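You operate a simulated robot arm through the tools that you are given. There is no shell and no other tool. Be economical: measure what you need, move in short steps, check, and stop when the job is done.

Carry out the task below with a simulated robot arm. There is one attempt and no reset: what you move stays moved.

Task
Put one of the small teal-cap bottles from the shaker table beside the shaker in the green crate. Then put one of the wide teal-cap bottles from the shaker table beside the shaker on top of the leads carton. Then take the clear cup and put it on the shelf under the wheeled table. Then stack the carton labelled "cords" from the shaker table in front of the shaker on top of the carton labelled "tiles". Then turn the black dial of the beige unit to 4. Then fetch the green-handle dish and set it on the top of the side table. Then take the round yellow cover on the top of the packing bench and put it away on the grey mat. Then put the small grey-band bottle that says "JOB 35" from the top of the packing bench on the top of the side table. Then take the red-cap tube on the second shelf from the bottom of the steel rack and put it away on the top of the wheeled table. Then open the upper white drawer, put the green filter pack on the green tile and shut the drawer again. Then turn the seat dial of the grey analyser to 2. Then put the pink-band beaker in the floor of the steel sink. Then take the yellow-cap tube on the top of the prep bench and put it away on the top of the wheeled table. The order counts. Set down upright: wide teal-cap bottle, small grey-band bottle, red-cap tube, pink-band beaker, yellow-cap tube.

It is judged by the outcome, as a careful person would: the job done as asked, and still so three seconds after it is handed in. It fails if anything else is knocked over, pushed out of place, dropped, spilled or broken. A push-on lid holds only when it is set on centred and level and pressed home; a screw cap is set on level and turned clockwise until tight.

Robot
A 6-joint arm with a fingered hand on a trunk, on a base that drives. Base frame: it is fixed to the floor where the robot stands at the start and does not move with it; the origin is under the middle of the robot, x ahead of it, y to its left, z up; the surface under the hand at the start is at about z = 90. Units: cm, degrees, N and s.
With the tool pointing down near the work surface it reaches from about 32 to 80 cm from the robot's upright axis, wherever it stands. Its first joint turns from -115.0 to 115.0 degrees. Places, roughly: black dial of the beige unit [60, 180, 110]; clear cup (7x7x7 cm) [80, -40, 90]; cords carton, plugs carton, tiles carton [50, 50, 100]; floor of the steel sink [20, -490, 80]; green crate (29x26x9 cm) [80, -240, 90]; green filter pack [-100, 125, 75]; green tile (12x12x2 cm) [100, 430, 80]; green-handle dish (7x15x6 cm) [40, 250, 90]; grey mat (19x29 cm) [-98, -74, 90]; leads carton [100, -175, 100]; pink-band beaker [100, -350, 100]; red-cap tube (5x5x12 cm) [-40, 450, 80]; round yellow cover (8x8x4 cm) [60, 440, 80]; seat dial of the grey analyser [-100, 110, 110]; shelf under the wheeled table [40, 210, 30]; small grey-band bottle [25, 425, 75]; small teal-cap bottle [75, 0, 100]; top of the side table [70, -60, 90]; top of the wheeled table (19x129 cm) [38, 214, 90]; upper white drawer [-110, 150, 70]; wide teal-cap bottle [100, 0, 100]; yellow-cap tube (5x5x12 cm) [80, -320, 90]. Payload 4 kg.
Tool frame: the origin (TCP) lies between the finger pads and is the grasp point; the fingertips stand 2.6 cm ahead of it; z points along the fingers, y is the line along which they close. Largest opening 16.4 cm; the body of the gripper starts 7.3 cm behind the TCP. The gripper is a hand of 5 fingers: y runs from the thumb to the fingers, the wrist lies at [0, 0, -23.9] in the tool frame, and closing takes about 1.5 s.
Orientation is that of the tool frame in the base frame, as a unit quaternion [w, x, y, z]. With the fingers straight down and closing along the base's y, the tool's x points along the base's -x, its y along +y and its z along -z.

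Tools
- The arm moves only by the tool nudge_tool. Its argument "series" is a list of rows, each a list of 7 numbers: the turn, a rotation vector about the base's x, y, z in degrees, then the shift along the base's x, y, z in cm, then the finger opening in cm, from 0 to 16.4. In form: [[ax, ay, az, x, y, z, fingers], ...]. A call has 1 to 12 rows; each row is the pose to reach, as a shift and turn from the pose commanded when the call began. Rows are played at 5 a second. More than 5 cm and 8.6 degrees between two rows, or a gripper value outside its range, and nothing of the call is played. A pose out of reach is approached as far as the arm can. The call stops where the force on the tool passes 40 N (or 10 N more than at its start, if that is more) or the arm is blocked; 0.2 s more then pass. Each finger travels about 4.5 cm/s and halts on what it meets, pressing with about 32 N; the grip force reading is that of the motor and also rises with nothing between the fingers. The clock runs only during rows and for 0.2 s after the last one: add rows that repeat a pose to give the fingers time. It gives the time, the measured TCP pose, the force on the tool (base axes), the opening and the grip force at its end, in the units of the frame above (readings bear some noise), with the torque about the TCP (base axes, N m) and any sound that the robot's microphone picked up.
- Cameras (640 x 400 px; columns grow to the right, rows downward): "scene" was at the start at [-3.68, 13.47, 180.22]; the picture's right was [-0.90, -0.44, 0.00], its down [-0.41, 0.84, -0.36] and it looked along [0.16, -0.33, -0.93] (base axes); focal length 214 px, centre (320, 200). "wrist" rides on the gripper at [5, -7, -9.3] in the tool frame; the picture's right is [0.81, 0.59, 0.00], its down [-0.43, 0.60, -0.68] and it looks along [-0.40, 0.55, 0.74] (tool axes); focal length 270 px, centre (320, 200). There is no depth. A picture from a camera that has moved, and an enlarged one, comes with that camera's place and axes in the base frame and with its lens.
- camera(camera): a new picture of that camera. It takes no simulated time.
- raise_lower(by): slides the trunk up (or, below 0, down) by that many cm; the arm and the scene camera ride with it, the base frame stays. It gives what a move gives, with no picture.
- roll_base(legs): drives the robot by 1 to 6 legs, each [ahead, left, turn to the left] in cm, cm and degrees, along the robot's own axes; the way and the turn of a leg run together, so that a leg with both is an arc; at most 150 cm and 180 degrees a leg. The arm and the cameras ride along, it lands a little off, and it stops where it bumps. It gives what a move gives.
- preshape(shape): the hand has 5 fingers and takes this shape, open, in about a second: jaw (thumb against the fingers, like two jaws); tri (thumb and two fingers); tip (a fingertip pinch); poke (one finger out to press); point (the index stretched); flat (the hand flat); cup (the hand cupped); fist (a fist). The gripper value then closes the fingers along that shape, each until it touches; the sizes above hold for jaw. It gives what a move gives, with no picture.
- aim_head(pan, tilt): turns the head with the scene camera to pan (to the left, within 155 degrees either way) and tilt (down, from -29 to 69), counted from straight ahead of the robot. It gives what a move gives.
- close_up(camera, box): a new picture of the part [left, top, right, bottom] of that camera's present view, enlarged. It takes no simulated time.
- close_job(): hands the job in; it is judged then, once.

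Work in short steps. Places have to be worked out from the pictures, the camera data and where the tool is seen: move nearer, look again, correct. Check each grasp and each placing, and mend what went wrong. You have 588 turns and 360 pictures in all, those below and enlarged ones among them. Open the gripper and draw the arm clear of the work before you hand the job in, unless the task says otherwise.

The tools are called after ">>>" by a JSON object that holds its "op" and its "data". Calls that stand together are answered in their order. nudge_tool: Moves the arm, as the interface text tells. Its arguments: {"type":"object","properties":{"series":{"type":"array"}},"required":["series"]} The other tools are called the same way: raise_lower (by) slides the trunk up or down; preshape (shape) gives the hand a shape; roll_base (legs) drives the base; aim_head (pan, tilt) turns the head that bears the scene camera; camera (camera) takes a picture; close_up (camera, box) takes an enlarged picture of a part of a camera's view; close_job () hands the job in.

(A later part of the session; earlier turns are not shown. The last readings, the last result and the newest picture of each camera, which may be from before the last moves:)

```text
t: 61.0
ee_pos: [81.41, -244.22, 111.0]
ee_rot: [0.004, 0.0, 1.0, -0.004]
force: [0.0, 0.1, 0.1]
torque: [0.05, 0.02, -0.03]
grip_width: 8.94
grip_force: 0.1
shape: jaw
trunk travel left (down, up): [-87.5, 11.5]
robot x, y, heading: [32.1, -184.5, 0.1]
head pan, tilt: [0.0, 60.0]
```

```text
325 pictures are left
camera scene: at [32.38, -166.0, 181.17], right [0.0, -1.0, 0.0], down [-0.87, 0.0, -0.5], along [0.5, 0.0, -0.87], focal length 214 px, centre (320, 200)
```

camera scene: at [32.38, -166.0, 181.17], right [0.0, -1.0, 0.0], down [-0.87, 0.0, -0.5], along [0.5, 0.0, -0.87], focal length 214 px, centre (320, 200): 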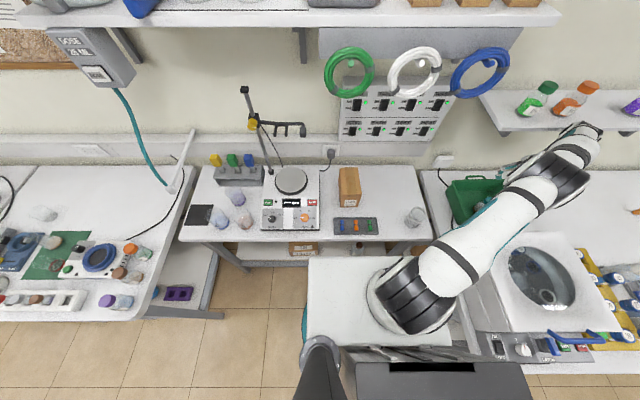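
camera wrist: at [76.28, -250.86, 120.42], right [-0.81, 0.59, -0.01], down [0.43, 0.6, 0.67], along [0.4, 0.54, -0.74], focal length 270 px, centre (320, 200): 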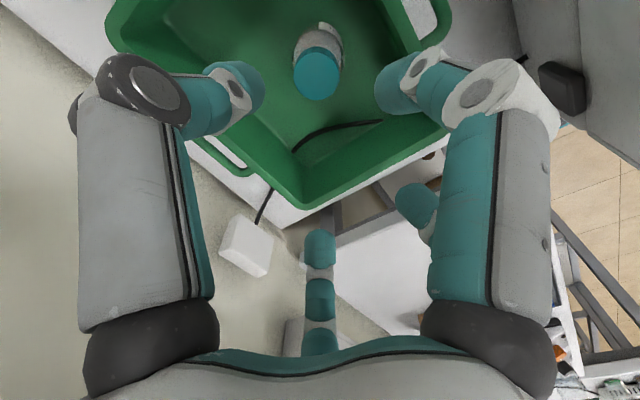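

>>> {"op": "close_up", "data": {"camera": "scene", "box": [300, 150, 420, 225]}}

>>> {"op": "nudge_tool", "data": {"series": [[0, 0, 0, -0.8, 2.4, 3.6, 9], [0, 0, 0, -1.6, 5, 7.2, 9], [0, 0, 0, -2.4, 7.6, 10.8, 9], [0, 0, 0, -3.2, 10.2, 14.4, 9], [0, 0, 0, -5, 13.5, 17.5, 9], [0, 0, 0, -8, 17, 19, 9], [0, 0, 0, -11, 20.5, 19, 9], [0, 0, 0, -14, 24, 19, 9], [0, 0, 0, -17, 27.5, 19, 9], [0, 0, 0, -20, 31, 19, 9]]}}

```text
5.33 times, centred on (360, 188) of scene
camera zoom: at [32.38, -166.0, 181.17], right [0.0, -1.0, 0.0], down [-0.87, 0.0, -0.5], along [0.5, 0.0, -0.87], focal length 1144 px, centre (107, 267)
```

zoom: 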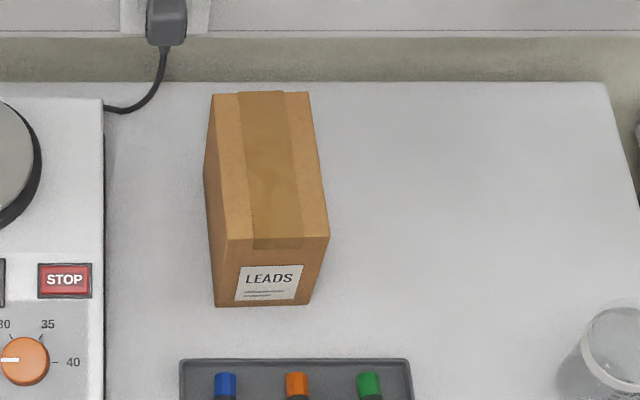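

```text
t: 63.1
ee_pos: [61.31, -212.61, 129.74]
ee_rot: [0.003, 0.0, 1.0, -0.005]
force: [0.7, 0.0, -0.9]
torque: [-0.02, -0.03, 0.01]
grip_width: 8.93
grip_force: 0.1
shape: jaw
trunk travel left (down, up): [-87.5, 11.5]
robot x, y, heading: [32.15, -184.29, -0.1]
head pan, tilt: [0.0, 60.0]
```

LEADS carton: top centre ≈(89.5,-180), top z≈99.5, 8.5 wide × 15 deep. Now I drive back to the shaker table for RIVER (wide bottle at ≈(80,6)).

>>> {"op": "roll_base", "data": {"legs": [[-45, 0, 0], [0, 95, 0], [0, 90, 0], [12, 0, 0]]}}

>>> {"op": "aim_head", "data": {"pan": 0, "tilt": 55}}

>>> {"op": "camera", "data": {"camera": "scene"}}

```text
t: 75.9
ee_pos: [26.38, -22.18, 129.83]
ee_rot: [0.002, -0.004, 1.0, -0.004]
force: [0.9, 0.0, -0.2]
torque: [0.0, 0.05, 0.04]
grip_width: 9.0
grip_force: 0.0
shape: jaw
trunk travel left (down, up): [-87.5, 11.5]
robot x, y, heading: [-3.62, 5.76, 0.3]
head pan, tilt: [0.0, 60.0]
```

```text
t: 76.6
ee_pos: [26.2, -22.27, 129.87]
ee_rot: [0.003, -0.004, 1.0, -0.005]
force: [0.1, -0.5, -0.9]
torque: [0.01, -0.01, -0.01]
grip_width: 8.97
grip_force: 0.0
shape: jaw
trunk travel left (down, up): [-87.5, 11.5]
robot x, y, heading: [-3.51, 5.87, 0.6]
head pan, tilt: [0.0, 55.0]
```

```text
323 pictures are left
camera scene: at [-2.77, 24.2, 181.77], right [0.01, -1.0, 0.0], down [-0.82, -0.01, -0.57], along [0.57, 0.0, -0.82], focal length 214 px, centre (320, 200)
```

scene: 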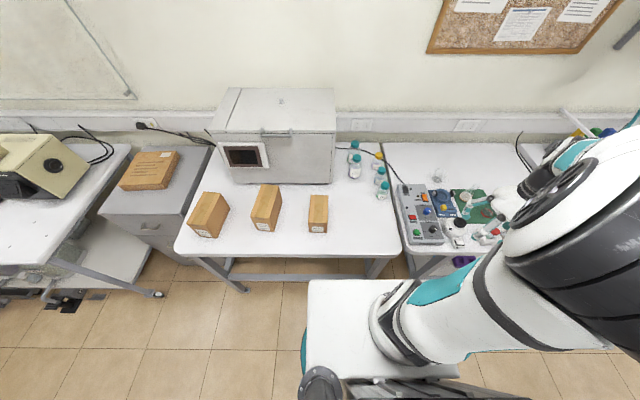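

>>> {"op": "close_up", "data": {"camera": "scene", "box": [310, 125, 430, 200]}}

>>> {"op": "close_up", "data": {"camera": "scene", "box": [175, 160, 335, 260]}}

>>> {"op": "close_up", "data": {"camera": "scene", "box": [380, 150, 540, 250]}}

```text
5.33 times, centred on (370, 162) of scene
camera zoom: at [-2.77, 24.2, 181.77], right [0.01, -1.0, 0.0], down [-0.82, -0.01, -0.57], along [0.57, 0.0, -0.82], focal length 1144 px, centre (53, 400)
```

zoom: 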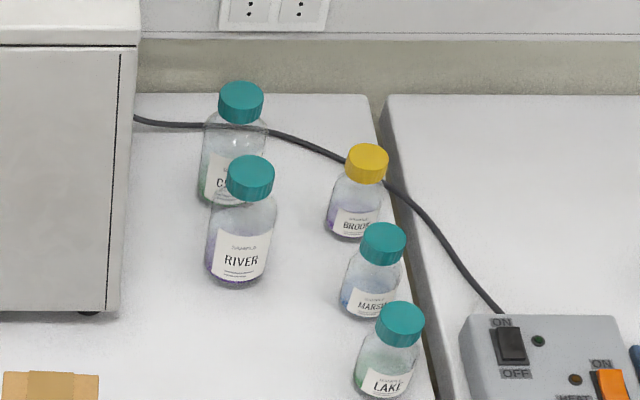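

```text
4.00 times, centred on (255, 210) of scene
camera zoom: at [-2.77, 24.2, 181.77], right [0.01, -1.0, 0.0], down [-0.82, -0.01, -0.57], along [0.57, 0.0, -0.82], focal length 858 px, centre (580, 160)
```

zoom: 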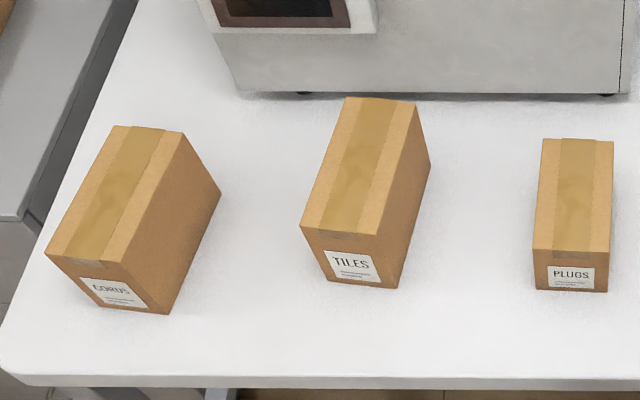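

```text
4.00 times, centred on (460, 200) of scene
camera zoom: at [-2.77, 24.2, 181.77], right [0.01, -1.0, 0.0], down [-0.82, -0.01, -0.57], along [0.57, 0.0, -0.82], focal length 858 px, centre (-240, 200)
```

zoom: 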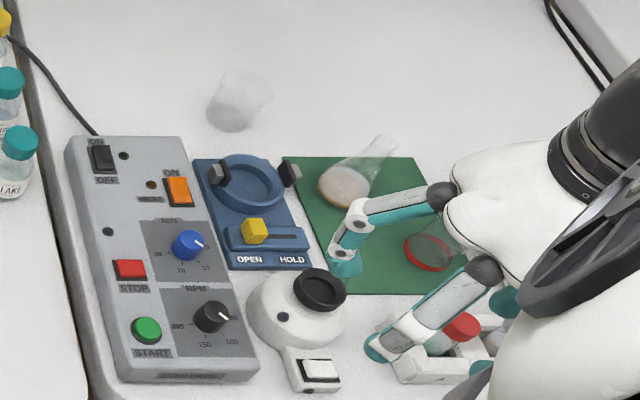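

Cartons' labels are confirmed (CORDS left, TILES middle, PLUGS right). RIVER at ≈(79,5.2), ~7 wide, top ≈104. I drive 5 cm ahead and move the hand over it.

>>> {"op": "roll_base", "data": {"legs": [[5, 0, -0.4]]}}

>>> {"op": "nudge_tool", "data": {"series": [[0, 0, 0, 4, 2.5, 0, 11], [0, 0, 0, 8, 5, 0, 11], [0, 0, 0, 12, 7.5, 0, 11], [0, 0, 0, 16, 10, 0, 11], [0, 0, 0, 20, 12.5, 0, 11], [0, 0, 0, 24, 15, 0, 11], [0, 0, 0, 28, 17.5, 0, 11], [0, 0, 0, 32, 20, 0, 11], [0, 0, 0, 36, 22.5, 0, 11], [0, 0, 0, 39.5, 25, -2, 11], [0, 0, 0, 43, 27, -4, 11]]}}

>>> {"op": "camera", "data": {"camera": "wrist"}}

```text
t: 77.5
ee_pos: [31.32, -22.55, 129.59]
ee_rot: [0.002, -0.002, 1.0, -0.004]
force: [0.8, 0.4, -0.1]
torque: [-0.01, 0.01, 0.01]
grip_width: 8.95
grip_force: 0.0
shape: jaw
trunk travel left (down, up): [-87.5, 11.5]
robot x, y, heading: [1.3, 5.88, 0.1]
head pan, tilt: [0.0, 55.0]
```

```text
t: 79.9
ee_pos: [74.52, 4.7, 125.22]
ee_rot: [0.003, -0.001, 1.0, -0.005]
force: [0.4, -0.1, 0.2]
torque: [0.0, 0.01, 0.0]
grip_width: 10.95
grip_force: 0.1
shape: jaw
trunk travel left (down, up): [-87.5, 11.5]
robot x, y, heading: [1.04, 5.75, 0.2]
head pan, tilt: [0.0, 55.0]
```

```text
319 pictures are left
camera wrist: at [69.43, -2.02, 134.65], right [-0.81, 0.59, -0.01], down [0.43, 0.6, 0.67], along [0.4, 0.54, -0.74], focal length 270 px, centre (320, 200)
```

wrist: 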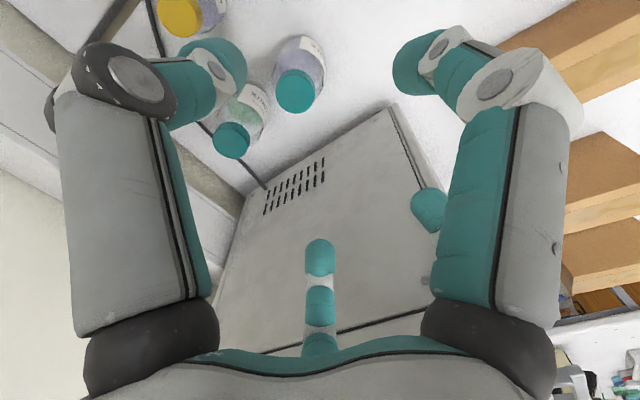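

RIVER's cap is at ≈(78.7,5.7). I align and descend to z≈98, opening 10.5.

>>> {"op": "nudge_tool", "data": {"series": [[0, 0, 0, 4.1, 0.8, 0, 10.5], [0, 0, 0, 4.1, 0.8, -4.5, 10.5], [0, 0, 0, 4.1, 0.8, -9, 10.5], [0, 0, 0, 4.1, 0.8, -13.5, 10.5]]}}

>>> {"op": "camera", "data": {"camera": "wrist"}}

>>> {"op": "close_up", "data": {"camera": "scene", "box": [310, 125, 430, 200]}}

```text
t: 80.9
ee_pos: [78.42, 5.58, 112.08]
ee_rot: [0.003, -0.001, 1.0, -0.005]
force: [0.3, 0.6, 0.0]
torque: [-0.02, -0.03, 0.01]
grip_width: 10.52
grip_force: 0.0
shape: jaw
trunk travel left (down, up): [-87.5, 11.5]
robot x, y, heading: [1.39, 5.59, 0.3]
head pan, tilt: [0.0, 55.0]
```

```text
318 pictures are left
camera wrist: at [73.27, -1.3, 121.39], right [-0.81, 0.59, -0.01], down [0.43, 0.6, 0.67], along [0.4, 0.54, -0.74], focal length 270 px, centre (320, 200)
```

wrist: 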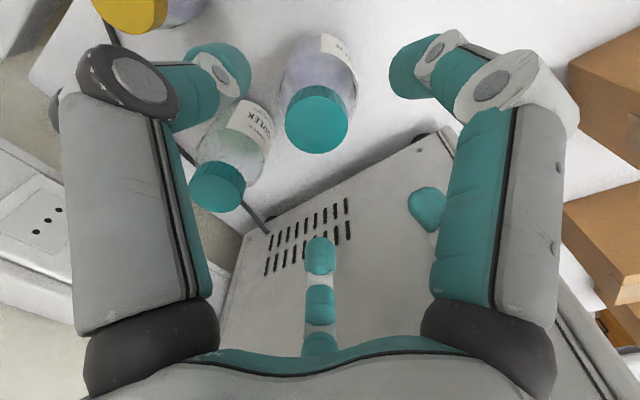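

```text
5.33 times, centred on (370, 162) of scene
camera zoom: at [2.57, 24.21, 181.78], right [0.0, -1.0, 0.0], down [-0.82, 0.0, -0.57], along [0.57, 0.0, -0.82], focal length 1144 px, centre (53, 400)
```

zoom: 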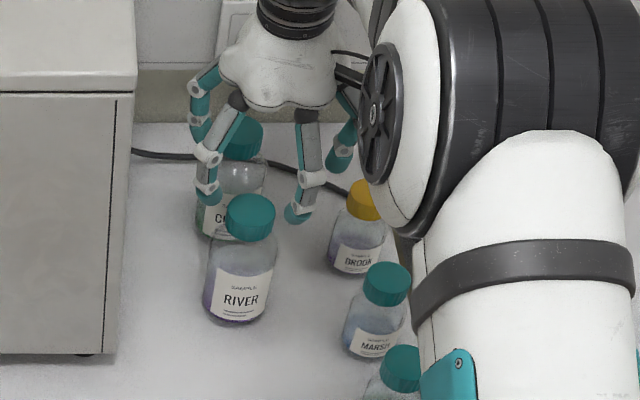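

Aligned with RIVER; fingers clear CREEK. I go down to z≈98.

>>> {"op": "nudge_tool", "data": {"series": [[0, 0, 0, 0.1, 0, -4.5, 10.5], [0, 0, 0, 0.1, 0, -9, 10.5], [0, 0, 0, 0.1, 0, -12, 10.5], [0, 0, 0, 0.1, 0, -13.8, 10.5]]}}

>>> {"op": "camera", "data": {"camera": "wrist"}}

```text
t: 81.9
ee_pos: [78.06, 5.11, 98.35]
ee_rot: [0.003, -0.001, 1.0, -0.005]
force: [-0.5, 1.2, 0.5]
torque: [0.01, -0.01, -0.04]
grip_width: 10.56
grip_force: 0.0
shape: jaw
trunk travel left (down, up): [-87.5, 11.5]
robot x, y, heading: [1.44, 5.91, -0.1]
head pan, tilt: [0.0, 55.0]
```

```text
316 pictures are left
camera wrist: at [73.01, -1.68, 107.8], right [-0.81, 0.59, -0.01], down [0.43, 0.6, 0.67], along [0.4, 0.54, -0.74], focal length 270 px, centre (320, 200)
```

wrist: 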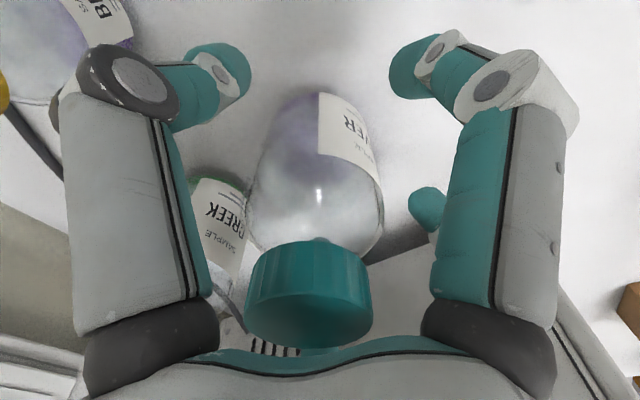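

Bottle centred. Close.

>>> {"op": "nudge_tool", "data": {"series": [[0, 0, 0, 0, 0, 0, 9], [0, 0, 0, 0, 0, 0, 8], [0, 0, 0, 0, 0, 0, 7], [0, 0, 0, 0, 0, 0, 6], [0, 0, 0, 0, 0, 0, 5], [0, 0, 0, 0, 0, 0, 5], [0, 0, 0, 0, 0, 0, 5]]}}

>>> {"op": "camera", "data": {"camera": "wrist"}}

```text
t: 83.5
ee_pos: [78.1, 5.27, 98.4]
ee_rot: [0.003, -0.002, 1.0, -0.004]
force: [-0.9, 0.3, 0.1]
torque: [-0.01, 0.01, -0.02]
grip_width: 5.99
grip_force: 31.9
shape: jaw
trunk travel left (down, up): [-87.5, 11.5]
robot x, y, heading: [1.86, 5.96, 0.2]
head pan, tilt: [0.0, 55.0]
```

```text
315 pictures are left
camera wrist: at [73.0, -1.66, 107.79], right [-0.81, 0.59, -0.01], down [0.43, 0.6, 0.67], along [0.4, 0.54, -0.74], focal length 270 px, centre (320, 200)
```

wrist: 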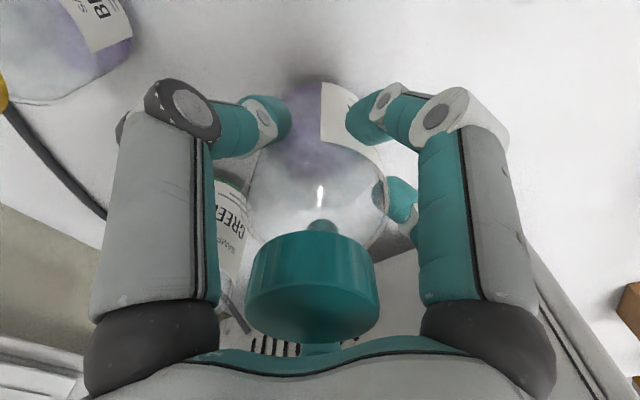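

Gripped at 6.0 cm. I lift straight and check.

>>> {"op": "nudge_tool", "data": {"series": [[0, 0, 0, 0, 0, 2, 5], [0, 0, 0, 0, 0, 5, 5], [0, 0, 0, 0, 0, 9, 5], [0, 0, 0, 0, 0, 13, 5], [0, 0, 0, 0, 0, 17.5, 5], [0, 0, 0, 0, 0, 22, 5], [0, 0, 0, 0, 0, 26, 5], [0, 0, 0, -3, 0, 30, 5], [0, 0, 0, -7, 0, 32, 5], [0, 0, 0, -11, 0, 32, 5]]}}

>>> {"op": "camera", "data": {"camera": "wrist"}}

>>> {"op": "close_up", "data": {"camera": "scene", "box": [300, 50, 460, 200]}}

```text
t: 85.7
ee_pos: [67.31, 5.29, 130.55]
ee_rot: [0.003, -0.001, 1.0, -0.004]
force: [-0.1, 0.0, -5.1]
torque: [0.02, -0.01, 0.02]
grip_width: 6.01
grip_force: 32.1
shape: jaw
trunk travel left (down, up): [-87.5, 11.5]
robot x, y, heading: [1.54, 6.03, 0.2]
head pan, tilt: [0.0, 55.0]
```

```text
314 pictures are left
camera wrist: at [62.18, -1.51, 139.85], right [-0.81, 0.59, -0.01], down [0.43, 0.6, 0.67], along [0.4, 0.54, -0.74], focal length 270 px, centre (320, 200)
```

wrist: 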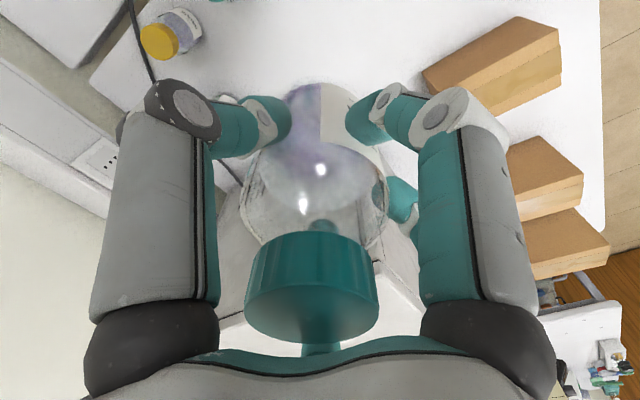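

```text
2.67 times, centred on (380, 125) of scene
camera zoom: at [2.35, 24.22, 181.77], right [0.0, -1.0, 0.0], down [-0.82, 0.0, -0.57], along [0.57, 0.0, -0.82], focal length 572 px, centre (160, 400)
```

zoom: 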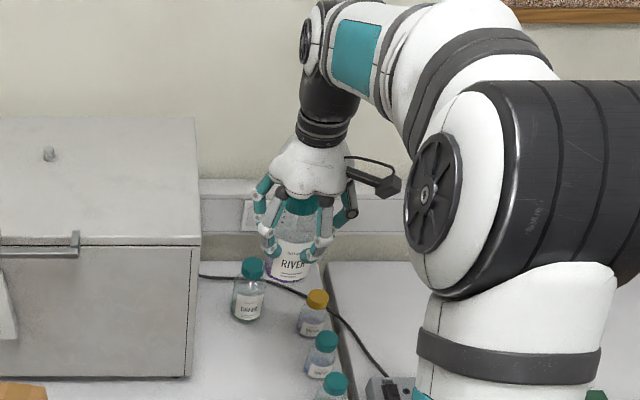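

RIVER is held upright. I retract and drive to the hotplate-table recess.

>>> {"op": "nudge_tool", "data": {"series": [[0, 0, 0, -4.5, -1.5, 0, 5], [0, 0, 0, -9, -3, 0, 5], [0, 0, 0, -13.5, -4.5, 0, 5], [0, 0, 0, -18, -6, 0, 5], [0, 0, 0, -22.5, -8, 0, 5], [0, 0, 0, -27, -10, 0, 5]]}}

>>> {"op": "roll_base", "data": {"legs": [[-18, 0, 0], [0, -94, 0], [0, -94, 0]]}}

>>> {"op": "aim_head", "data": {"pan": 0, "tilt": 60}}

>>> {"op": "camera", "data": {"camera": "scene"}}

```text
t: 87.1
ee_pos: [40.28, -5.02, 130.69]
ee_rot: [0.004, 0.0, 1.0, -0.005]
force: [0.1, 0.3, -3.7]
torque: [0.05, -0.01, -0.03]
grip_width: 6.0
grip_force: 31.4
shape: jaw
trunk travel left (down, up): [-87.5, 11.5]
robot x, y, heading: [1.43, 5.85, 0.3]
head pan, tilt: [0.0, 55.0]
```

```text
t: 97.5
ee_pos: [27.16, -188.0, 130.61]
ee_rot: [0.003, -0.019, 1.0, -0.005]
force: [-0.1, -0.7, -4.0]
torque: [-0.02, 0.02, 0.0]
grip_width: 6.0
grip_force: 32.2
shape: jaw
trunk travel left (down, up): [-87.5, 11.5]
robot x, y, heading: [-11.91, -178.64, 2.0]
head pan, tilt: [0.0, 55.0]
```

```text
t: 98.1
ee_pos: [27.36, -188.04, 130.6]
ee_rot: [0.002, -0.019, 1.0, -0.004]
force: [0.1, 0.1, -4.0]
torque: [0.01, 0.0, -0.02]
grip_width: 6.0
grip_force: 32.1
shape: jaw
trunk travel left (down, up): [-87.5, 11.5]
robot x, y, heading: [-11.9, -178.23, 2.2]
head pan, tilt: [0.0, 60.0]
```

```text
312 pictures are left
camera scene: at [-12.04, -160.04, 181.16], right [0.04, -1.0, 0.0], down [-0.87, -0.03, -0.5], along [0.5, 0.02, -0.87], focal length 214 px, centre (320, 200)
```

scene: 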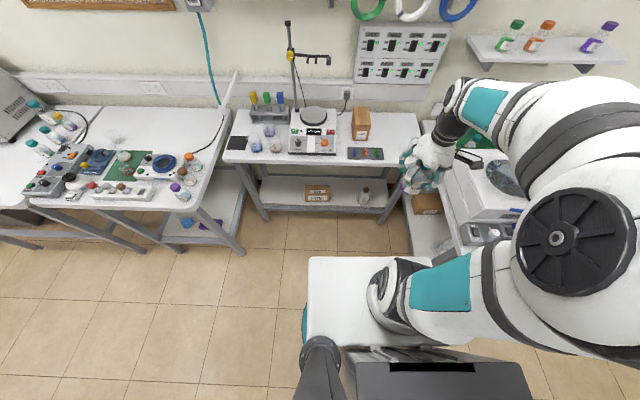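

>>> {"op": "roll_base", "data": {"legs": [[0, 0, -2.1], [33, 2, 0]]}}

>>> {"op": "close_up", "data": {"camera": "scene", "box": [260, 120, 460, 245]}}

```text
t: 100.7
ee_pos: [59.28, -187.37, 130.6]
ee_rot: [0.003, 0.0, 1.0, -0.004]
force: [0.2, -0.5, -3.8]
torque: [0.01, 0.03, 0.0]
grip_width: 5.99
grip_force: 32.2
shape: jaw
trunk travel left (down, up): [-87.5, 11.5]
robot x, y, heading: [20.22, -176.47, -0.2]
head pan, tilt: [0.0, 60.0]
```

```text
3.20 times, centred on (360, 182) of scene
camera zoom: at [21.05, -158.02, 181.16], right [0.0, -1.0, 0.0], down [-0.87, 0.0, -0.5], along [0.5, 0.0, -0.87], focal length 686 px, centre (192, 256)
```

zoom: 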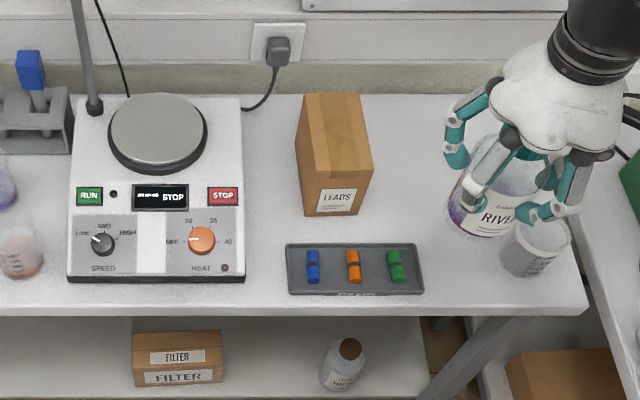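

I extend the hand over the LEADS carton (centre ≈(90,-180.6)).

>>> {"op": "nudge_tool", "data": {"series": [[0, 0, 0, 4.5, 1, 0, 5], [0, 0, 0, 9, 2, 0, 5], [0, 0, 0, 13.5, 3, -1, 5], [0, 0, 0, 18, 4, -2, 5], [0, 0, 0, 22.5, 5, -3, 5], [0, 0, 0, 26.5, 6, -5, 5], [0, 0, 0, 30.5, 6.8, -7, 5]]}}

>>> {"op": "camera", "data": {"camera": "wrist"}}

>>> {"op": "close_up", "data": {"camera": "scene", "box": [260, 80, 460, 205]}}

```text
t: 102.3
ee_pos: [89.82, -180.35, 123.41]
ee_rot: [0.002, 0.0, 1.0, -0.005]
force: [1.4, 0.8, -3.9]
torque: [-0.02, 0.04, -0.02]
grip_width: 5.94
grip_force: 32.2
shape: jaw
trunk travel left (down, up): [-87.5, 11.5]
robot x, y, heading: [20.35, -176.42, 0.0]
head pan, tilt: [0.0, 60.0]
```

```text
310 pictures are left
camera wrist: at [84.72, -187.2, 132.81], right [-0.81, 0.59, -0.01], down [0.43, 0.6, 0.67], along [0.4, 0.54, -0.74], focal length 270 px, centre (320, 200)
```

wrist: 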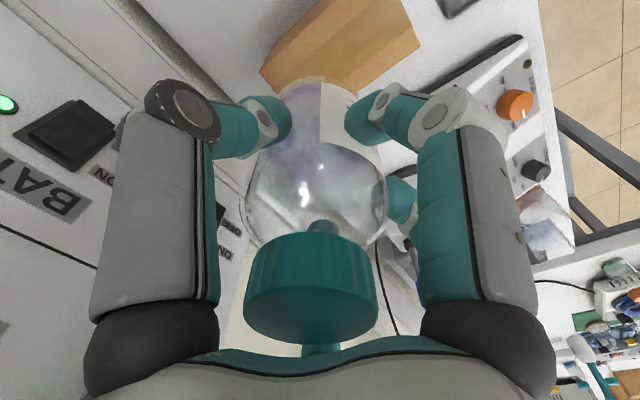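

```text
3.20 times, centred on (360, 142) of scene
camera zoom: at [21.24, -158.01, 181.16], right [0.0, -1.0, 0.0], down [-0.87, 0.0, -0.5], along [0.5, 0.0, -0.87], focal length 686 px, centre (192, 384)
```

zoom: 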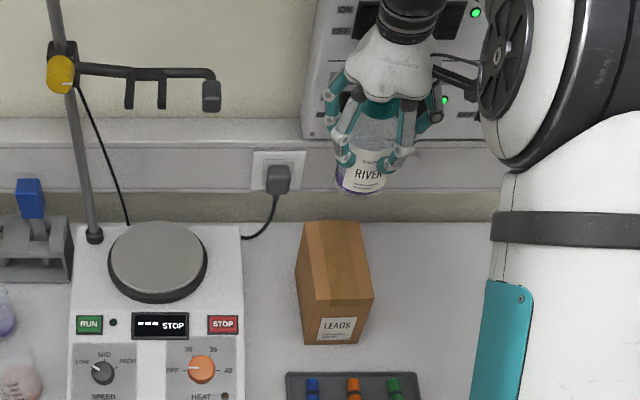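

My hand is centred within about 0.5 cm over the carton. I lower to near contact and then in small steps.

>>> {"op": "nudge_tool", "data": {"series": [[0, 0, 0, 0.3, 0.4, -4, 5], [0, 0, 0, 0.3, 0.4, -8, 5], [0, 0, 0, 0.3, 0.4, -11, 5], [0, 0, 0, 0.3, 0.4, -13, 5]]}}

>>> {"op": "camera", "data": {"camera": "wrist"}}

>>> {"op": "close_up", "data": {"camera": "scene", "box": [320, 120, 420, 220]}}

```text
t: 103.3
ee_pos: [89.95, -179.81, 110.64]
ee_rot: [0.003, 0.0, 1.0, -0.004]
force: [-0.4, -0.1, -3.9]
torque: [-0.03, 0.03, -0.03]
grip_width: 5.97
grip_force: 31.4
shape: jaw
trunk travel left (down, up): [-87.5, 11.5]
robot x, y, heading: [20.23, -176.29, 0.2]
head pan, tilt: [0.0, 60.0]
```

```text
308 pictures are left
camera wrist: at [84.8, -186.61, 120.12], right [-0.81, 0.59, -0.01], down [0.43, 0.6, 0.67], along [0.4, 0.54, -0.74], focal length 270 px, centre (320, 200)
```

wrist: 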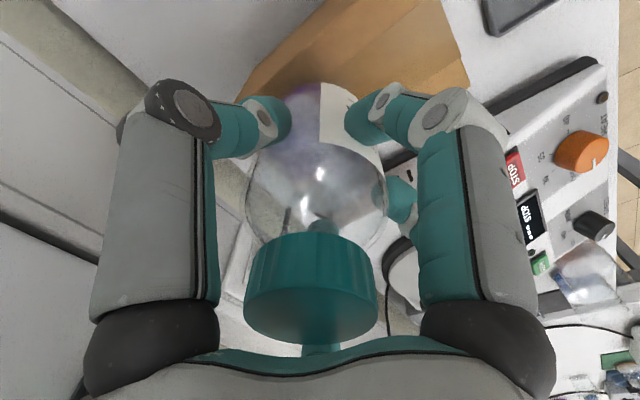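

```text
4.00 times, centred on (370, 170) of scene
camera zoom: at [20.97, -158.05, 181.17], right [0.0, -1.0, 0.0], down [-0.87, 0.0, -0.5], along [0.5, 0.0, -0.87], focal length 858 px, centre (120, 320)
```

zoom: 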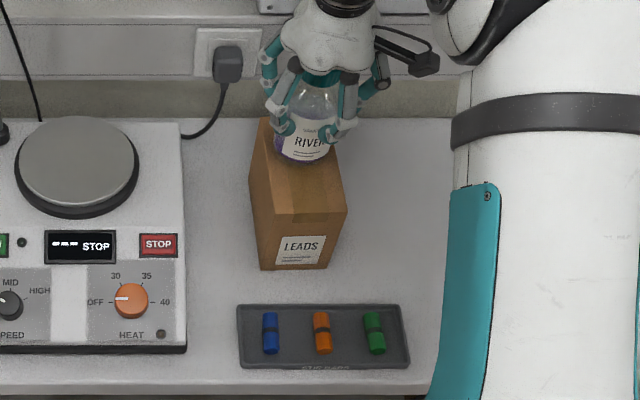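

Alignment over the carton looks good. Lowering slowly to contact.

>>> {"op": "nudge_tool", "data": {"series": [[0, 0, 0, 0.3, 0, -1, 5], [0, 0, 0, 0.3, 0, -2, 5], [0, 0, 0, 0.3, 0, -3, 5], [0, 0, 0, 0.3, 0, -3.5, 5], [0, 0, 0, 0.3, 0, -4, 5], [0, 0, 0, 0.3, 0, -4.5, 5], [0, 0, 0, 0.3, 0, -5, 5], [0, 0, 0, 0.3, 0, -5.5, 5]]}}

>>> {"op": "close_up", "data": {"camera": "scene", "box": [320, 120, 420, 220]}}

```text
t: 103.8
ee_pos: [90.52, -179.88, 110.23]
ee_rot: [0.012, 0.001, 1.0, -0.005]
force: [-10.9, 1.3, 29.5]
torque: [0.06, 0.53, 0.02]
grip_width: 6.06
grip_force: 32.2
shape: jaw
trunk travel left (down, up): [-87.5, 11.5]
robot x, y, heading: [20.46, -176.32, -0.4]
head pan, tilt: [0.0, 60.0]
stopped in row 2: the force on the tool passed its limit at 49 N (the readings are from after the stop); the commanded pose is now the measured one
```

```text
4.00 times, centred on (370, 170) of scene
camera zoom: at [20.56, -158.0, 181.21], right [0.0, -1.0, 0.0], down [-0.86, 0.0, -0.5], along [0.5, 0.0, -0.86], focal length 858 px, centre (120, 320)
```

zoom: 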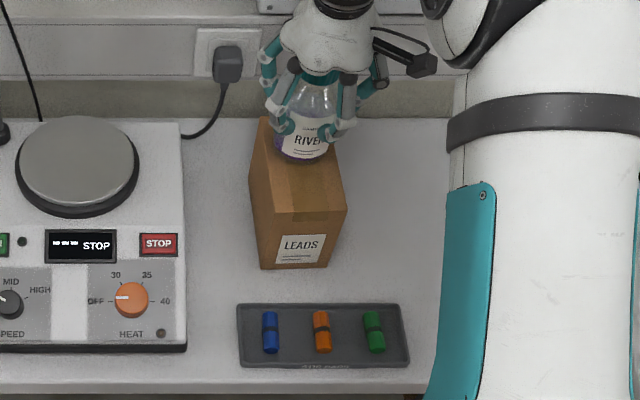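

Contact at TCP z=110.2, so the carton top is ≈101.8 and its centre ≈(88,-179.5); I was ~3 cm too far back. I lift 1.5, level, shift -3 in x and set down again.

>>> {"op": "nudge_tool", "data": {"series": [[0, 1, 0, 0, 0, 1, 5], [0, 1, 0, 0, 0, 2, 5], [0, 1, 0, -1.5, 0.2, 2, 5], [0, 1, 0, -3, 0.2, 2, 5], [0, 1, 0, -3, 0.2, 1.5, 5]]}}

>>> {"op": "nudge_tool", "data": {"series": [[0, 0, 0, 0, 0, -0.3, 5], [0, 0, 0, 0, 0, -0.6, 5], [0, 0, 0, 0, 0, -0.9, 5], [0, 0, 0, 0, 0, -1.2, 5], [0, 0, 0, 0, 0, -1.4, 5]]}}

>>> {"op": "close_up", "data": {"camera": "scene", "box": [320, 120, 420, 220]}}

```text
t: 105.0
ee_pos: [87.62, -179.88, 111.12]
ee_rot: [-0.001, 0.0, 1.0, -0.004]
force: [0.2, 0.5, -5.1]
torque: [-0.01, 0.04, 0.0]
grip_width: 6.08
grip_force: 32.3
shape: jaw
trunk travel left (down, up): [-87.5, 11.5]
robot x, y, heading: [20.37, -176.47, 0.2]
head pan, tilt: [0.0, 60.0]
```

```text
t: 106.2
ee_pos: [87.57, -179.55, 110.24]
ee_rot: [0.004, 0.0, 1.0, -0.005]
force: [-2.1, -1.7, 24.1]
torque: [-0.02, -0.24, -0.01]
grip_width: 6.07
grip_force: 32.3
shape: jaw
trunk travel left (down, up): [-87.5, 11.5]
robot x, y, heading: [20.77, -176.23, 0.1]
head pan, tilt: [0.0, 60.0]
```

```text
4.00 times, centred on (370, 170) of scene
camera zoom: at [20.57, -158.03, 181.21], right [0.0, -1.0, 0.0], down [-0.87, 0.0, -0.5], along [0.5, 0.0, -0.87], focal length 858 px, centre (120, 320)
```

zoom: 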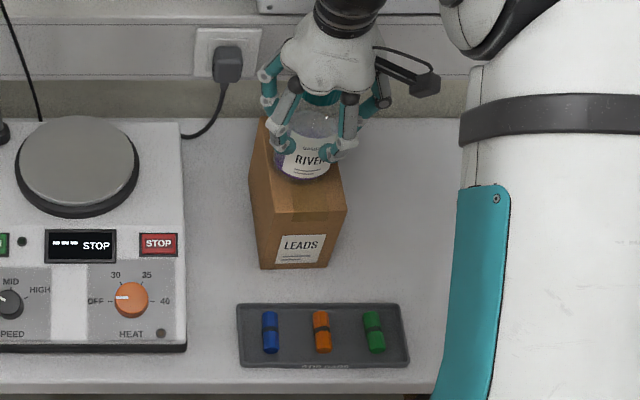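

Well centred with light contact. I release slowly and rise.

>>> {"op": "nudge_tool", "data": {"series": [[0, 0, 0, 0, 0, 0.2, 6.5], [0, 0, 0, 0, 0, 0.2, 8], [0, 0, 0, 0, 0, 0.2, 9.5], [0, 0, 0, 0, 0, 0.2, 11], [0, 0, 0, 0, 0, 0.2, 11], [0, 0, 0, 0, 0, 3, 11], [0, 0, 0, 0, 0, 7, 11], [0, 0, 0, 0, 0, 11, 11], [0, 0, 0, 0, 0, 15, 11], [0, 0, 0, 0, 0, 19, 11], [0, 0, 0, -3, 0, 22, 11]]}}

>>> {"op": "camera", "data": {"camera": "scene"}}

>>> {"op": "camera", "data": {"camera": "wrist"}}

```text
t: 108.8
ee_pos: [79.05, -179.66, 128.68]
ee_rot: [-0.049, 0.0, 0.999, -0.002]
force: [-2.0, 0.5, 2.6]
torque: [-0.01, -0.18, -0.03]
grip_width: 10.95
grip_force: 0.0
shape: jaw
trunk travel left (down, up): [-87.5, 11.5]
robot x, y, heading: [20.7, -176.38, 0.2]
head pan, tilt: [0.0, 60.0]
stopped in row 11: the arm was blocked; the commanded pose is now the measured one
```

```text
304 pictures are left
camera scene: at [19.92, -158.0, 181.54], right [0.0, -1.0, 0.0], down [-0.86, 0.0, -0.51], along [0.51, 0.0, -0.86], focal length 214 px, centre (320, 200)
```

scene: 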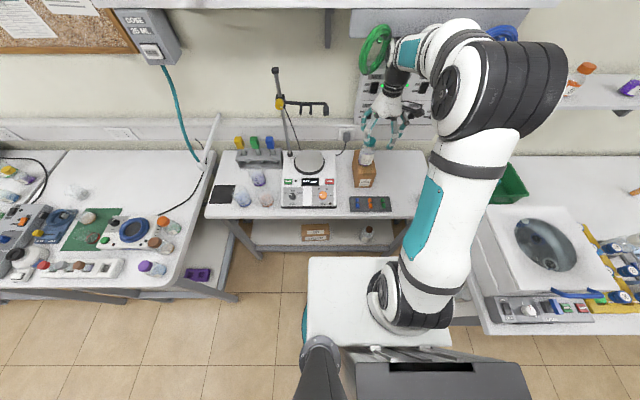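

```text
303 pictures are left
camera wrist: at [74.97, -186.42, 138.44], right [-0.81, 0.59, 0.08], down [0.5, 0.6, 0.63], along [0.32, 0.55, -0.77], focal length 270 px, centre (320, 200)
```

wrist: 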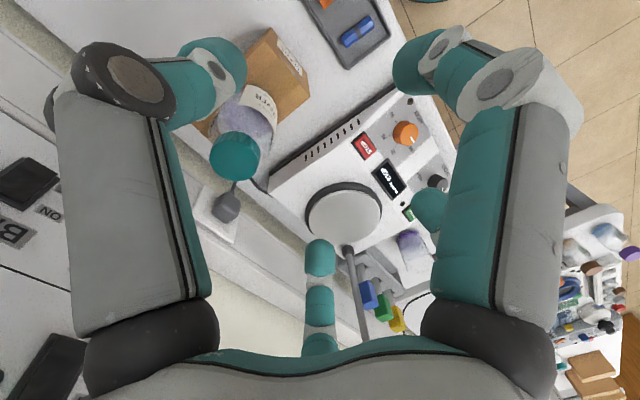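

The bottle stands on the carton. The arm touched something high up (shelf edge or cable loop) on the rise; I back straight off toward the robot, then level.

>>> {"op": "nudge_tool", "data": {"series": [[0, 0, 0, -3, 0, -1, 11], [0, -1, 0, -7, 0, -1, 11], [0, -2.5, 0, -11, -0.5, -1, 11], [0, -4, 0, -15, -1, 0, 11], [0, -5.6, 0, -19, -2, 0, 11], [0, -5.6, 0, -23, -3, 0, 11], [0, -5.6, 0, -27, -4, 0, 11]]}}

>>> {"op": "aim_head", "data": {"pan": -5, "tilt": 35}}

>>> {"op": "camera", "data": {"camera": "scene"}}

```text
t: 110.4
ee_pos: [54.05, -183.86, 127.11]
ee_rot: [-0.011, 0.0, 1.0, -0.001]
force: [-0.5, -0.5, -0.3]
torque: [0.02, 0.01, -0.01]
grip_width: 10.96
grip_force: 0.0
shape: jaw
out of reach, approached as far as the arm can: row 7
trunk travel left (down, up): [-87.5, 11.5]
robot x, y, heading: [20.43, -176.47, 0.1]
head pan, tilt: [0.0, 60.0]
```

```text
t: 111.3
ee_pos: [54.08, -184.0, 127.11]
ee_rot: [-0.011, 0.0, 1.0, -0.001]
force: [-0.4, -0.8, -0.6]
torque: [0.0, 0.03, -0.01]
grip_width: 10.97
grip_force: 0.1
shape: jaw
trunk travel left (down, up): [-87.5, 11.5]
robot x, y, heading: [20.67, -176.8, 0.1]
head pan, tilt: [-5.0, 35.0]
```

```text
302 pictures are left
camera scene: at [23.12, -158.8, 184.58], right [-0.09, -1.0, 0.0], down [-0.57, 0.05, -0.82], along [0.82, -0.07, -0.57], focal length 214 px, centre (320, 200)
```

scene: 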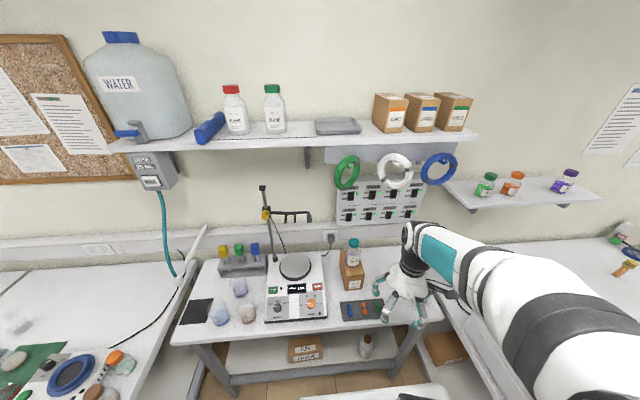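

All in place; RIVER stands on LEADS. Next the clear cup on the side table at ≈(76,-42). I retract a bit more and drive to about (0,-38).

>>> {"op": "nudge_tool", "data": {"series": [[0, -1, 0, 0, 2, 1, 11], [0, -1, 0, 0, 4, 2, 11], [0, -1, 0, 0, 6, 3, 11]]}}

>>> {"op": "roll_base", "data": {"legs": [[-38, 0, 0], [0, 138, 0], [17, 0, 0]]}}

>>> {"op": "aim_head", "data": {"pan": 0, "tilt": 55}}

>>> {"op": "camera", "data": {"camera": "scene"}}

```text
t: 112.1
ee_pos: [56.36, -177.97, 128.91]
ee_rot: [-0.001, 0.0, 1.0, -0.002]
force: [0.1, -0.3, 0.4]
torque: [-0.03, 0.02, 0.02]
grip_width: 10.99
grip_force: 0.1
shape: jaw
out of reach, approached as far as the arm can: row 1, 2, 3
trunk travel left (down, up): [-87.5, 11.5]
robot x, y, heading: [20.83, -176.4, 0.1]
head pan, tilt: [-5.0, 35.0]
```

```text
t: 122.0
ee_pos: [36.99, -42.59, 128.93]
ee_rot: [-0.002, 0.01, 1.0, -0.002]
force: [0.1, -0.5, 0.5]
torque: [0.03, 0.04, 0.03]
grip_width: 10.97
grip_force: 0.0
shape: jaw
trunk travel left (down, up): [-87.5, 11.5]
robot x, y, heading: [0.96, -39.99, -1.0]
head pan, tilt: [-5.0, 35.0]
```

```text
t: 122.9
ee_pos: [36.89, -42.61, 128.85]
ee_rot: [-0.001, 0.01, 1.0, -0.002]
force: [0.2, -0.5, 0.3]
torque: [0.01, 0.0, 0.02]
grip_width: 10.97
grip_force: 0.0
shape: jaw
trunk travel left (down, up): [-87.5, 11.5]
robot x, y, heading: [0.67, -40.5, -1.2]
head pan, tilt: [0.0, 55.0]
```

```text
301 pictures are left
camera scene: at [2.53, -21.92, 181.77], right [-0.02, -1.0, 0.0], down [-0.82, 0.02, -0.57], along [0.57, -0.01, -0.82], focal length 214 px, centre (320, 200)
```

scene: 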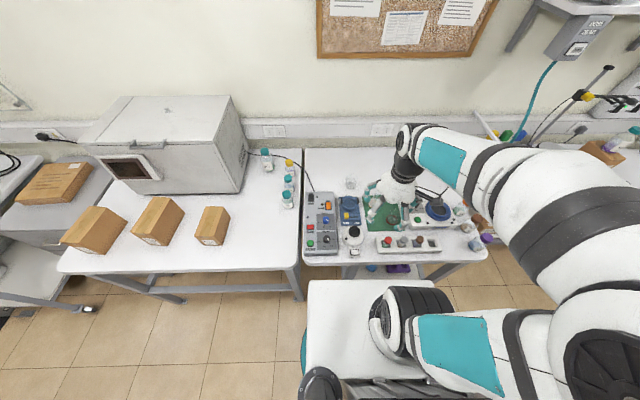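

>>> {"op": "close_up", "data": {"camera": "scene", "box": [295, 150, 495, 275]}}

>>> {"op": "camera", "data": {"camera": "wrist"}}

```text
3.20 times, centred on (395, 212) of scene
camera zoom: at [2.53, -21.92, 181.77], right [-0.02, -1.0, 0.0], down [-0.82, 0.02, -0.57], along [0.57, -0.01, -0.82], focal length 686 px, centre (80, 160)
```

zoom: 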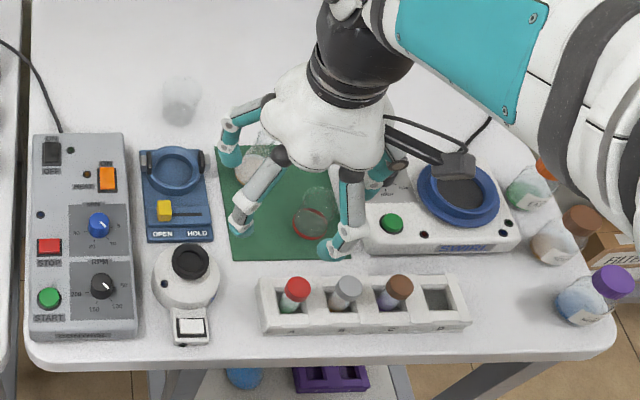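

```text
299 pictures are left
camera wrist: at [31.7, -49.43, 138.28], right [-0.8, 0.6, 0.0], down [0.45, 0.59, 0.67], along [0.41, 0.54, -0.74], focal length 270 px, centre (320, 200)
```

wrist: 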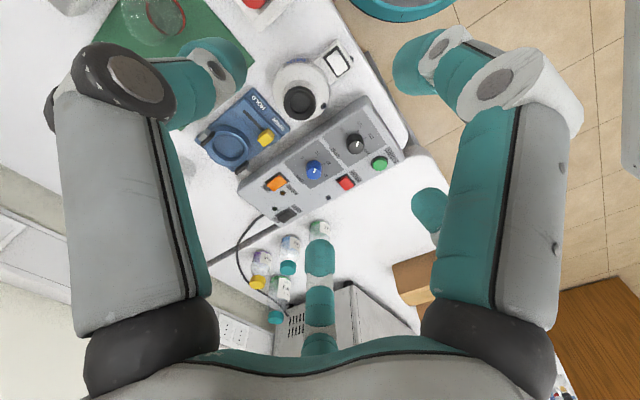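

The cup stands at ≈(76,-40.4). Because it must later go onto a low shelf, I grasp it with the hand tilted 30° (fingers pointing forward-down). First tilt while moving over it.

>>> {"op": "nudge_tool", "data": {"series": [[0, 0, 0, 4.5, 0.3, 0, 11], [0, -5, 0, 9, 0.6, 0, 11], [0, -10, 0, 13.5, 0.9, 0, 11], [0, -15, 0, 18, 1.2, 0, 11], [0, -20, 0, 22.5, 1.5, -1, 11], [0, -25, 0, 27, 1.8, -3, 10.5], [0, -30, 0, 31, 2, -5.5, 10], [0, -30, 0, 34, 2.2, -9, 10], [0, -30, 0, 36.5, 2.2, -13, 10]]}}

>>> {"op": "camera", "data": {"camera": "wrist"}}

>>> {"op": "close_up", "data": {"camera": "scene", "box": [295, 100, 495, 225]}}

```text
t: 124.9
ee_pos: [73.51, -40.39, 116.0]
ee_rot: [0.258, 0.011, 0.966, 0.0]
force: [0.7, -0.6, -0.2]
torque: [0.0, 0.0, 0.02]
grip_width: 10.06
grip_force: 0.0
shape: jaw
trunk travel left (down, up): [-87.5, 11.5]
robot x, y, heading: [1.0, -40.33, -1.2]
head pan, tilt: [0.0, 55.0]
```

```text
298 pictures are left
camera wrist: at [64.39, -47.18, 121.62], right [-0.69, 0.61, -0.4], down [0.05, 0.59, 0.81], along [0.72, 0.54, -0.44], focal length 270 px, centre (320, 200)
```

wrist: 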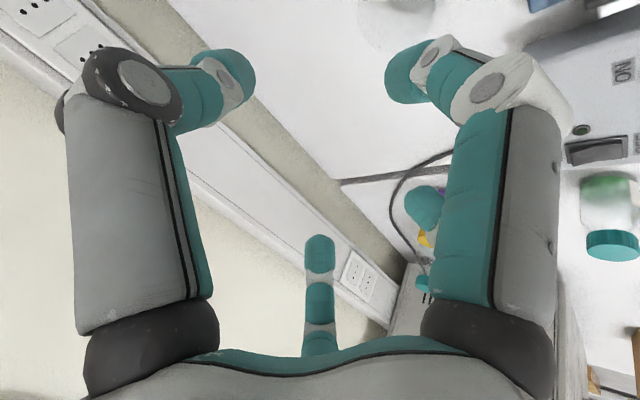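

```text
3.20 times, centred on (395, 162) of scene
camera zoom: at [2.68, -21.91, 181.77], right [-0.02, -1.0, 0.0], down [-0.82, 0.02, -0.57], along [0.57, -0.01, -0.82], focal length 686 px, centre (80, 320)
```

zoom: 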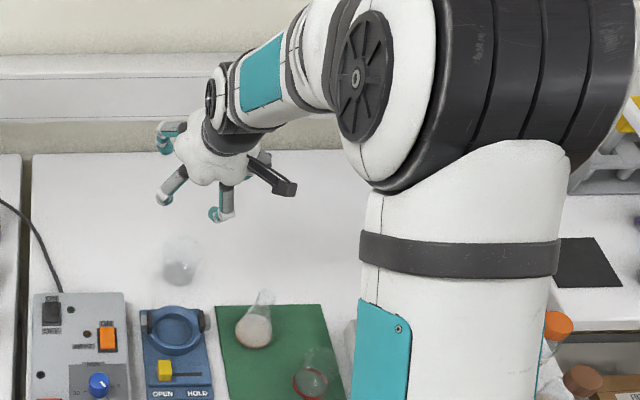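

Cup centre ≈(76,-39.8). I descend to z≈96.5 with the tilted hand.

>>> {"op": "nudge_tool", "data": {"series": [[0, 0, 0, 1, 0.4, -4.5, 10.5], [0, 0, 0, 2, 0.6, -9, 10.5], [0, 0, 0, 2.4, 0.6, -13.5, 10.5]]}}

>>> {"op": "camera", "data": {"camera": "wrist"}}

>>> {"op": "close_up", "data": {"camera": "scene", "box": [310, 140, 410, 205]}}

```text
t: 125.7
ee_pos: [75.88, -39.69, 102.13]
ee_rot: [0.257, 0.01, 0.966, 0.002]
force: [0.7, -0.6, 0.1]
torque: [0.01, 0.01, 0.03]
grip_width: 10.46
grip_force: 0.1
shape: jaw
trunk travel left (down, up): [-87.5, 11.5]
robot x, y, heading: [0.69, -40.54, -1.3]
head pan, tilt: [0.0, 55.0]
```

```text
296 pictures are left
camera wrist: at [66.72, -46.54, 107.75], right [-0.69, 0.61, -0.4], down [0.05, 0.59, 0.81], along [0.72, 0.54, -0.44], focal length 270 px, centre (320, 200)
```

wrist: 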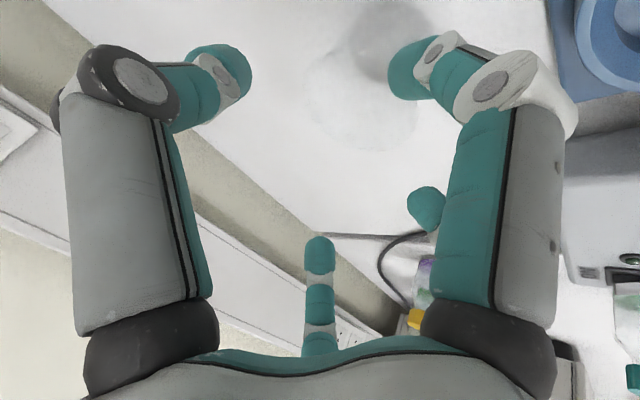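

```text
6.15 times, centred on (360, 172) of scene
camera zoom: at [2.75, -21.92, 181.77], right [-0.02, -1.0, 0.0], down [-0.82, 0.02, -0.57], along [0.57, -0.01, -0.82], focal length 1320 px, centre (74, 369)
```

zoom: 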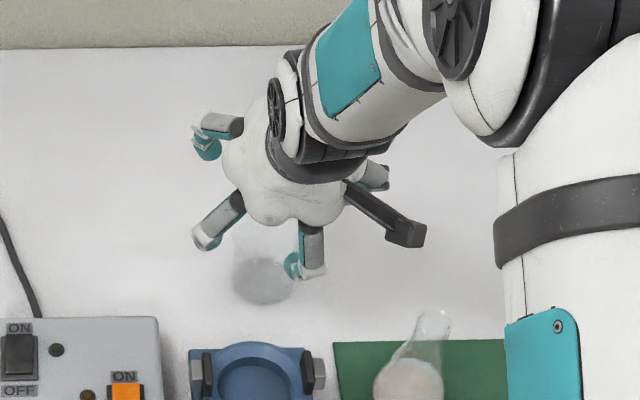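

The cup centre refines to ≈(75.1,-40.3). To clear its near rim with the lower finger I widen to 13.5, shift back slightly, then descend.

>>> {"op": "nudge_tool", "data": {"series": [[0, 0, 0, -0.7, -0.6, 2, 12], [0, 0, 0, -1.3, -0.6, 2, 13.5], [0, 0, 0, -1.3, -0.6, 2, 13.5], [0, 0, 0, -1.3, -0.6, -1, 13.5], [0, 0, 0, -1.3, -0.6, -3.5, 13.5], [0, 0, 0, -1.3, -0.6, -5, 13.5]]}}

>>> {"op": "camera", "data": {"camera": "wrist"}}

>>> {"op": "close_up", "data": {"camera": "scene", "box": [310, 140, 410, 205]}}

```text
t: 127.1
ee_pos: [74.89, -40.49, 97.24]
ee_rot: [0.258, 0.011, 0.966, 0.002]
force: [0.1, 0.2, 0.2]
torque: [-0.02, -0.02, 0.05]
grip_width: 13.5
grip_force: 0.1
shape: jaw
trunk travel left (down, up): [-87.5, 11.5]
robot x, y, heading: [1.04, -40.35, -0.9]
head pan, tilt: [0.0, 55.0]
```

```text
294 pictures are left
camera wrist: at [65.68, -47.23, 102.78], right [-0.69, 0.61, -0.4], down [0.05, 0.59, 0.81], along [0.72, 0.54, -0.44], focal length 270 px, centre (320, 200)
```

wrist: 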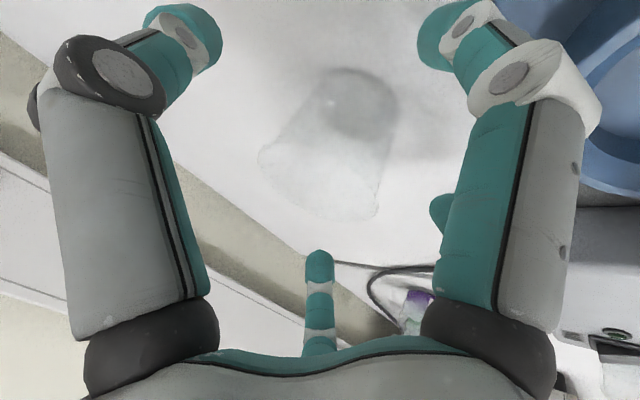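

```text
6.15 times, centred on (360, 172) of scene
camera zoom: at [2.59, -21.92, 181.77], right [-0.02, -1.0, 0.0], down [-0.82, 0.02, -0.57], along [0.57, -0.01, -0.82], focal length 1320 px, centre (74, 369)
```

zoom: 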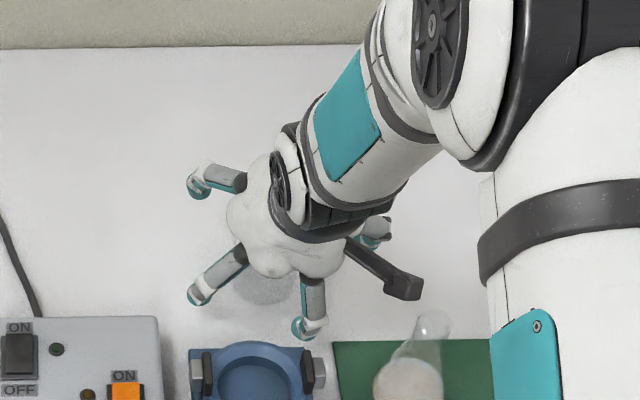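

The cup is between the fingers. I lower 0.7 more and close.

>>> {"op": "nudge_tool", "data": {"series": [[0, 0, 0, 0.3, 0, -0.7, 13], [0, 0, 0, 0.3, 0, -0.7, 11], [0, 0, 0, 0.3, 0, -0.7, 9.5], [0, 0, 0, 0.3, 0, -0.7, 8], [0, 0, 0, 0.3, 0, -0.7, 6.5], [0, 0, 0, 0.3, 0, -0.7, 5], [0, 0, 0, 0.3, 0, -0.7, 4], [0, 0, 0, 0.3, 0, -0.7, 4], [0, 0, 0, 0.3, 0, -0.7, 4]]}}

>>> {"op": "camera", "data": {"camera": "wrist"}}

```text
t: 129.1
ee_pos: [74.9, -40.37, 96.62]
ee_rot: [0.258, 0.011, 0.966, 0.0]
force: [-0.4, -0.4, 2.3]
torque: [-0.08, -0.04, -0.03]
grip_width: 5.74
grip_force: 32.1
shape: jaw
trunk travel left (down, up): [-87.5, 11.5]
robot x, y, heading: [0.62, -40.44, -1.1]
head pan, tilt: [0.0, 55.0]
```

```text
292 pictures are left
camera wrist: at [65.81, -47.21, 102.2], right [-0.69, 0.6, -0.4], down [0.05, 0.59, 0.81], along [0.72, 0.54, -0.44], focal length 270 px, centre (320, 200)
```

wrist: 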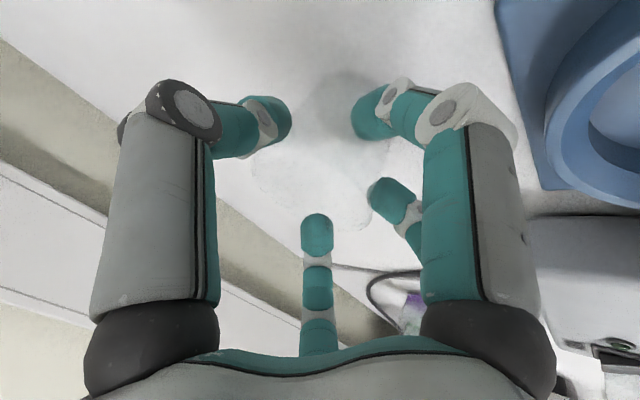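

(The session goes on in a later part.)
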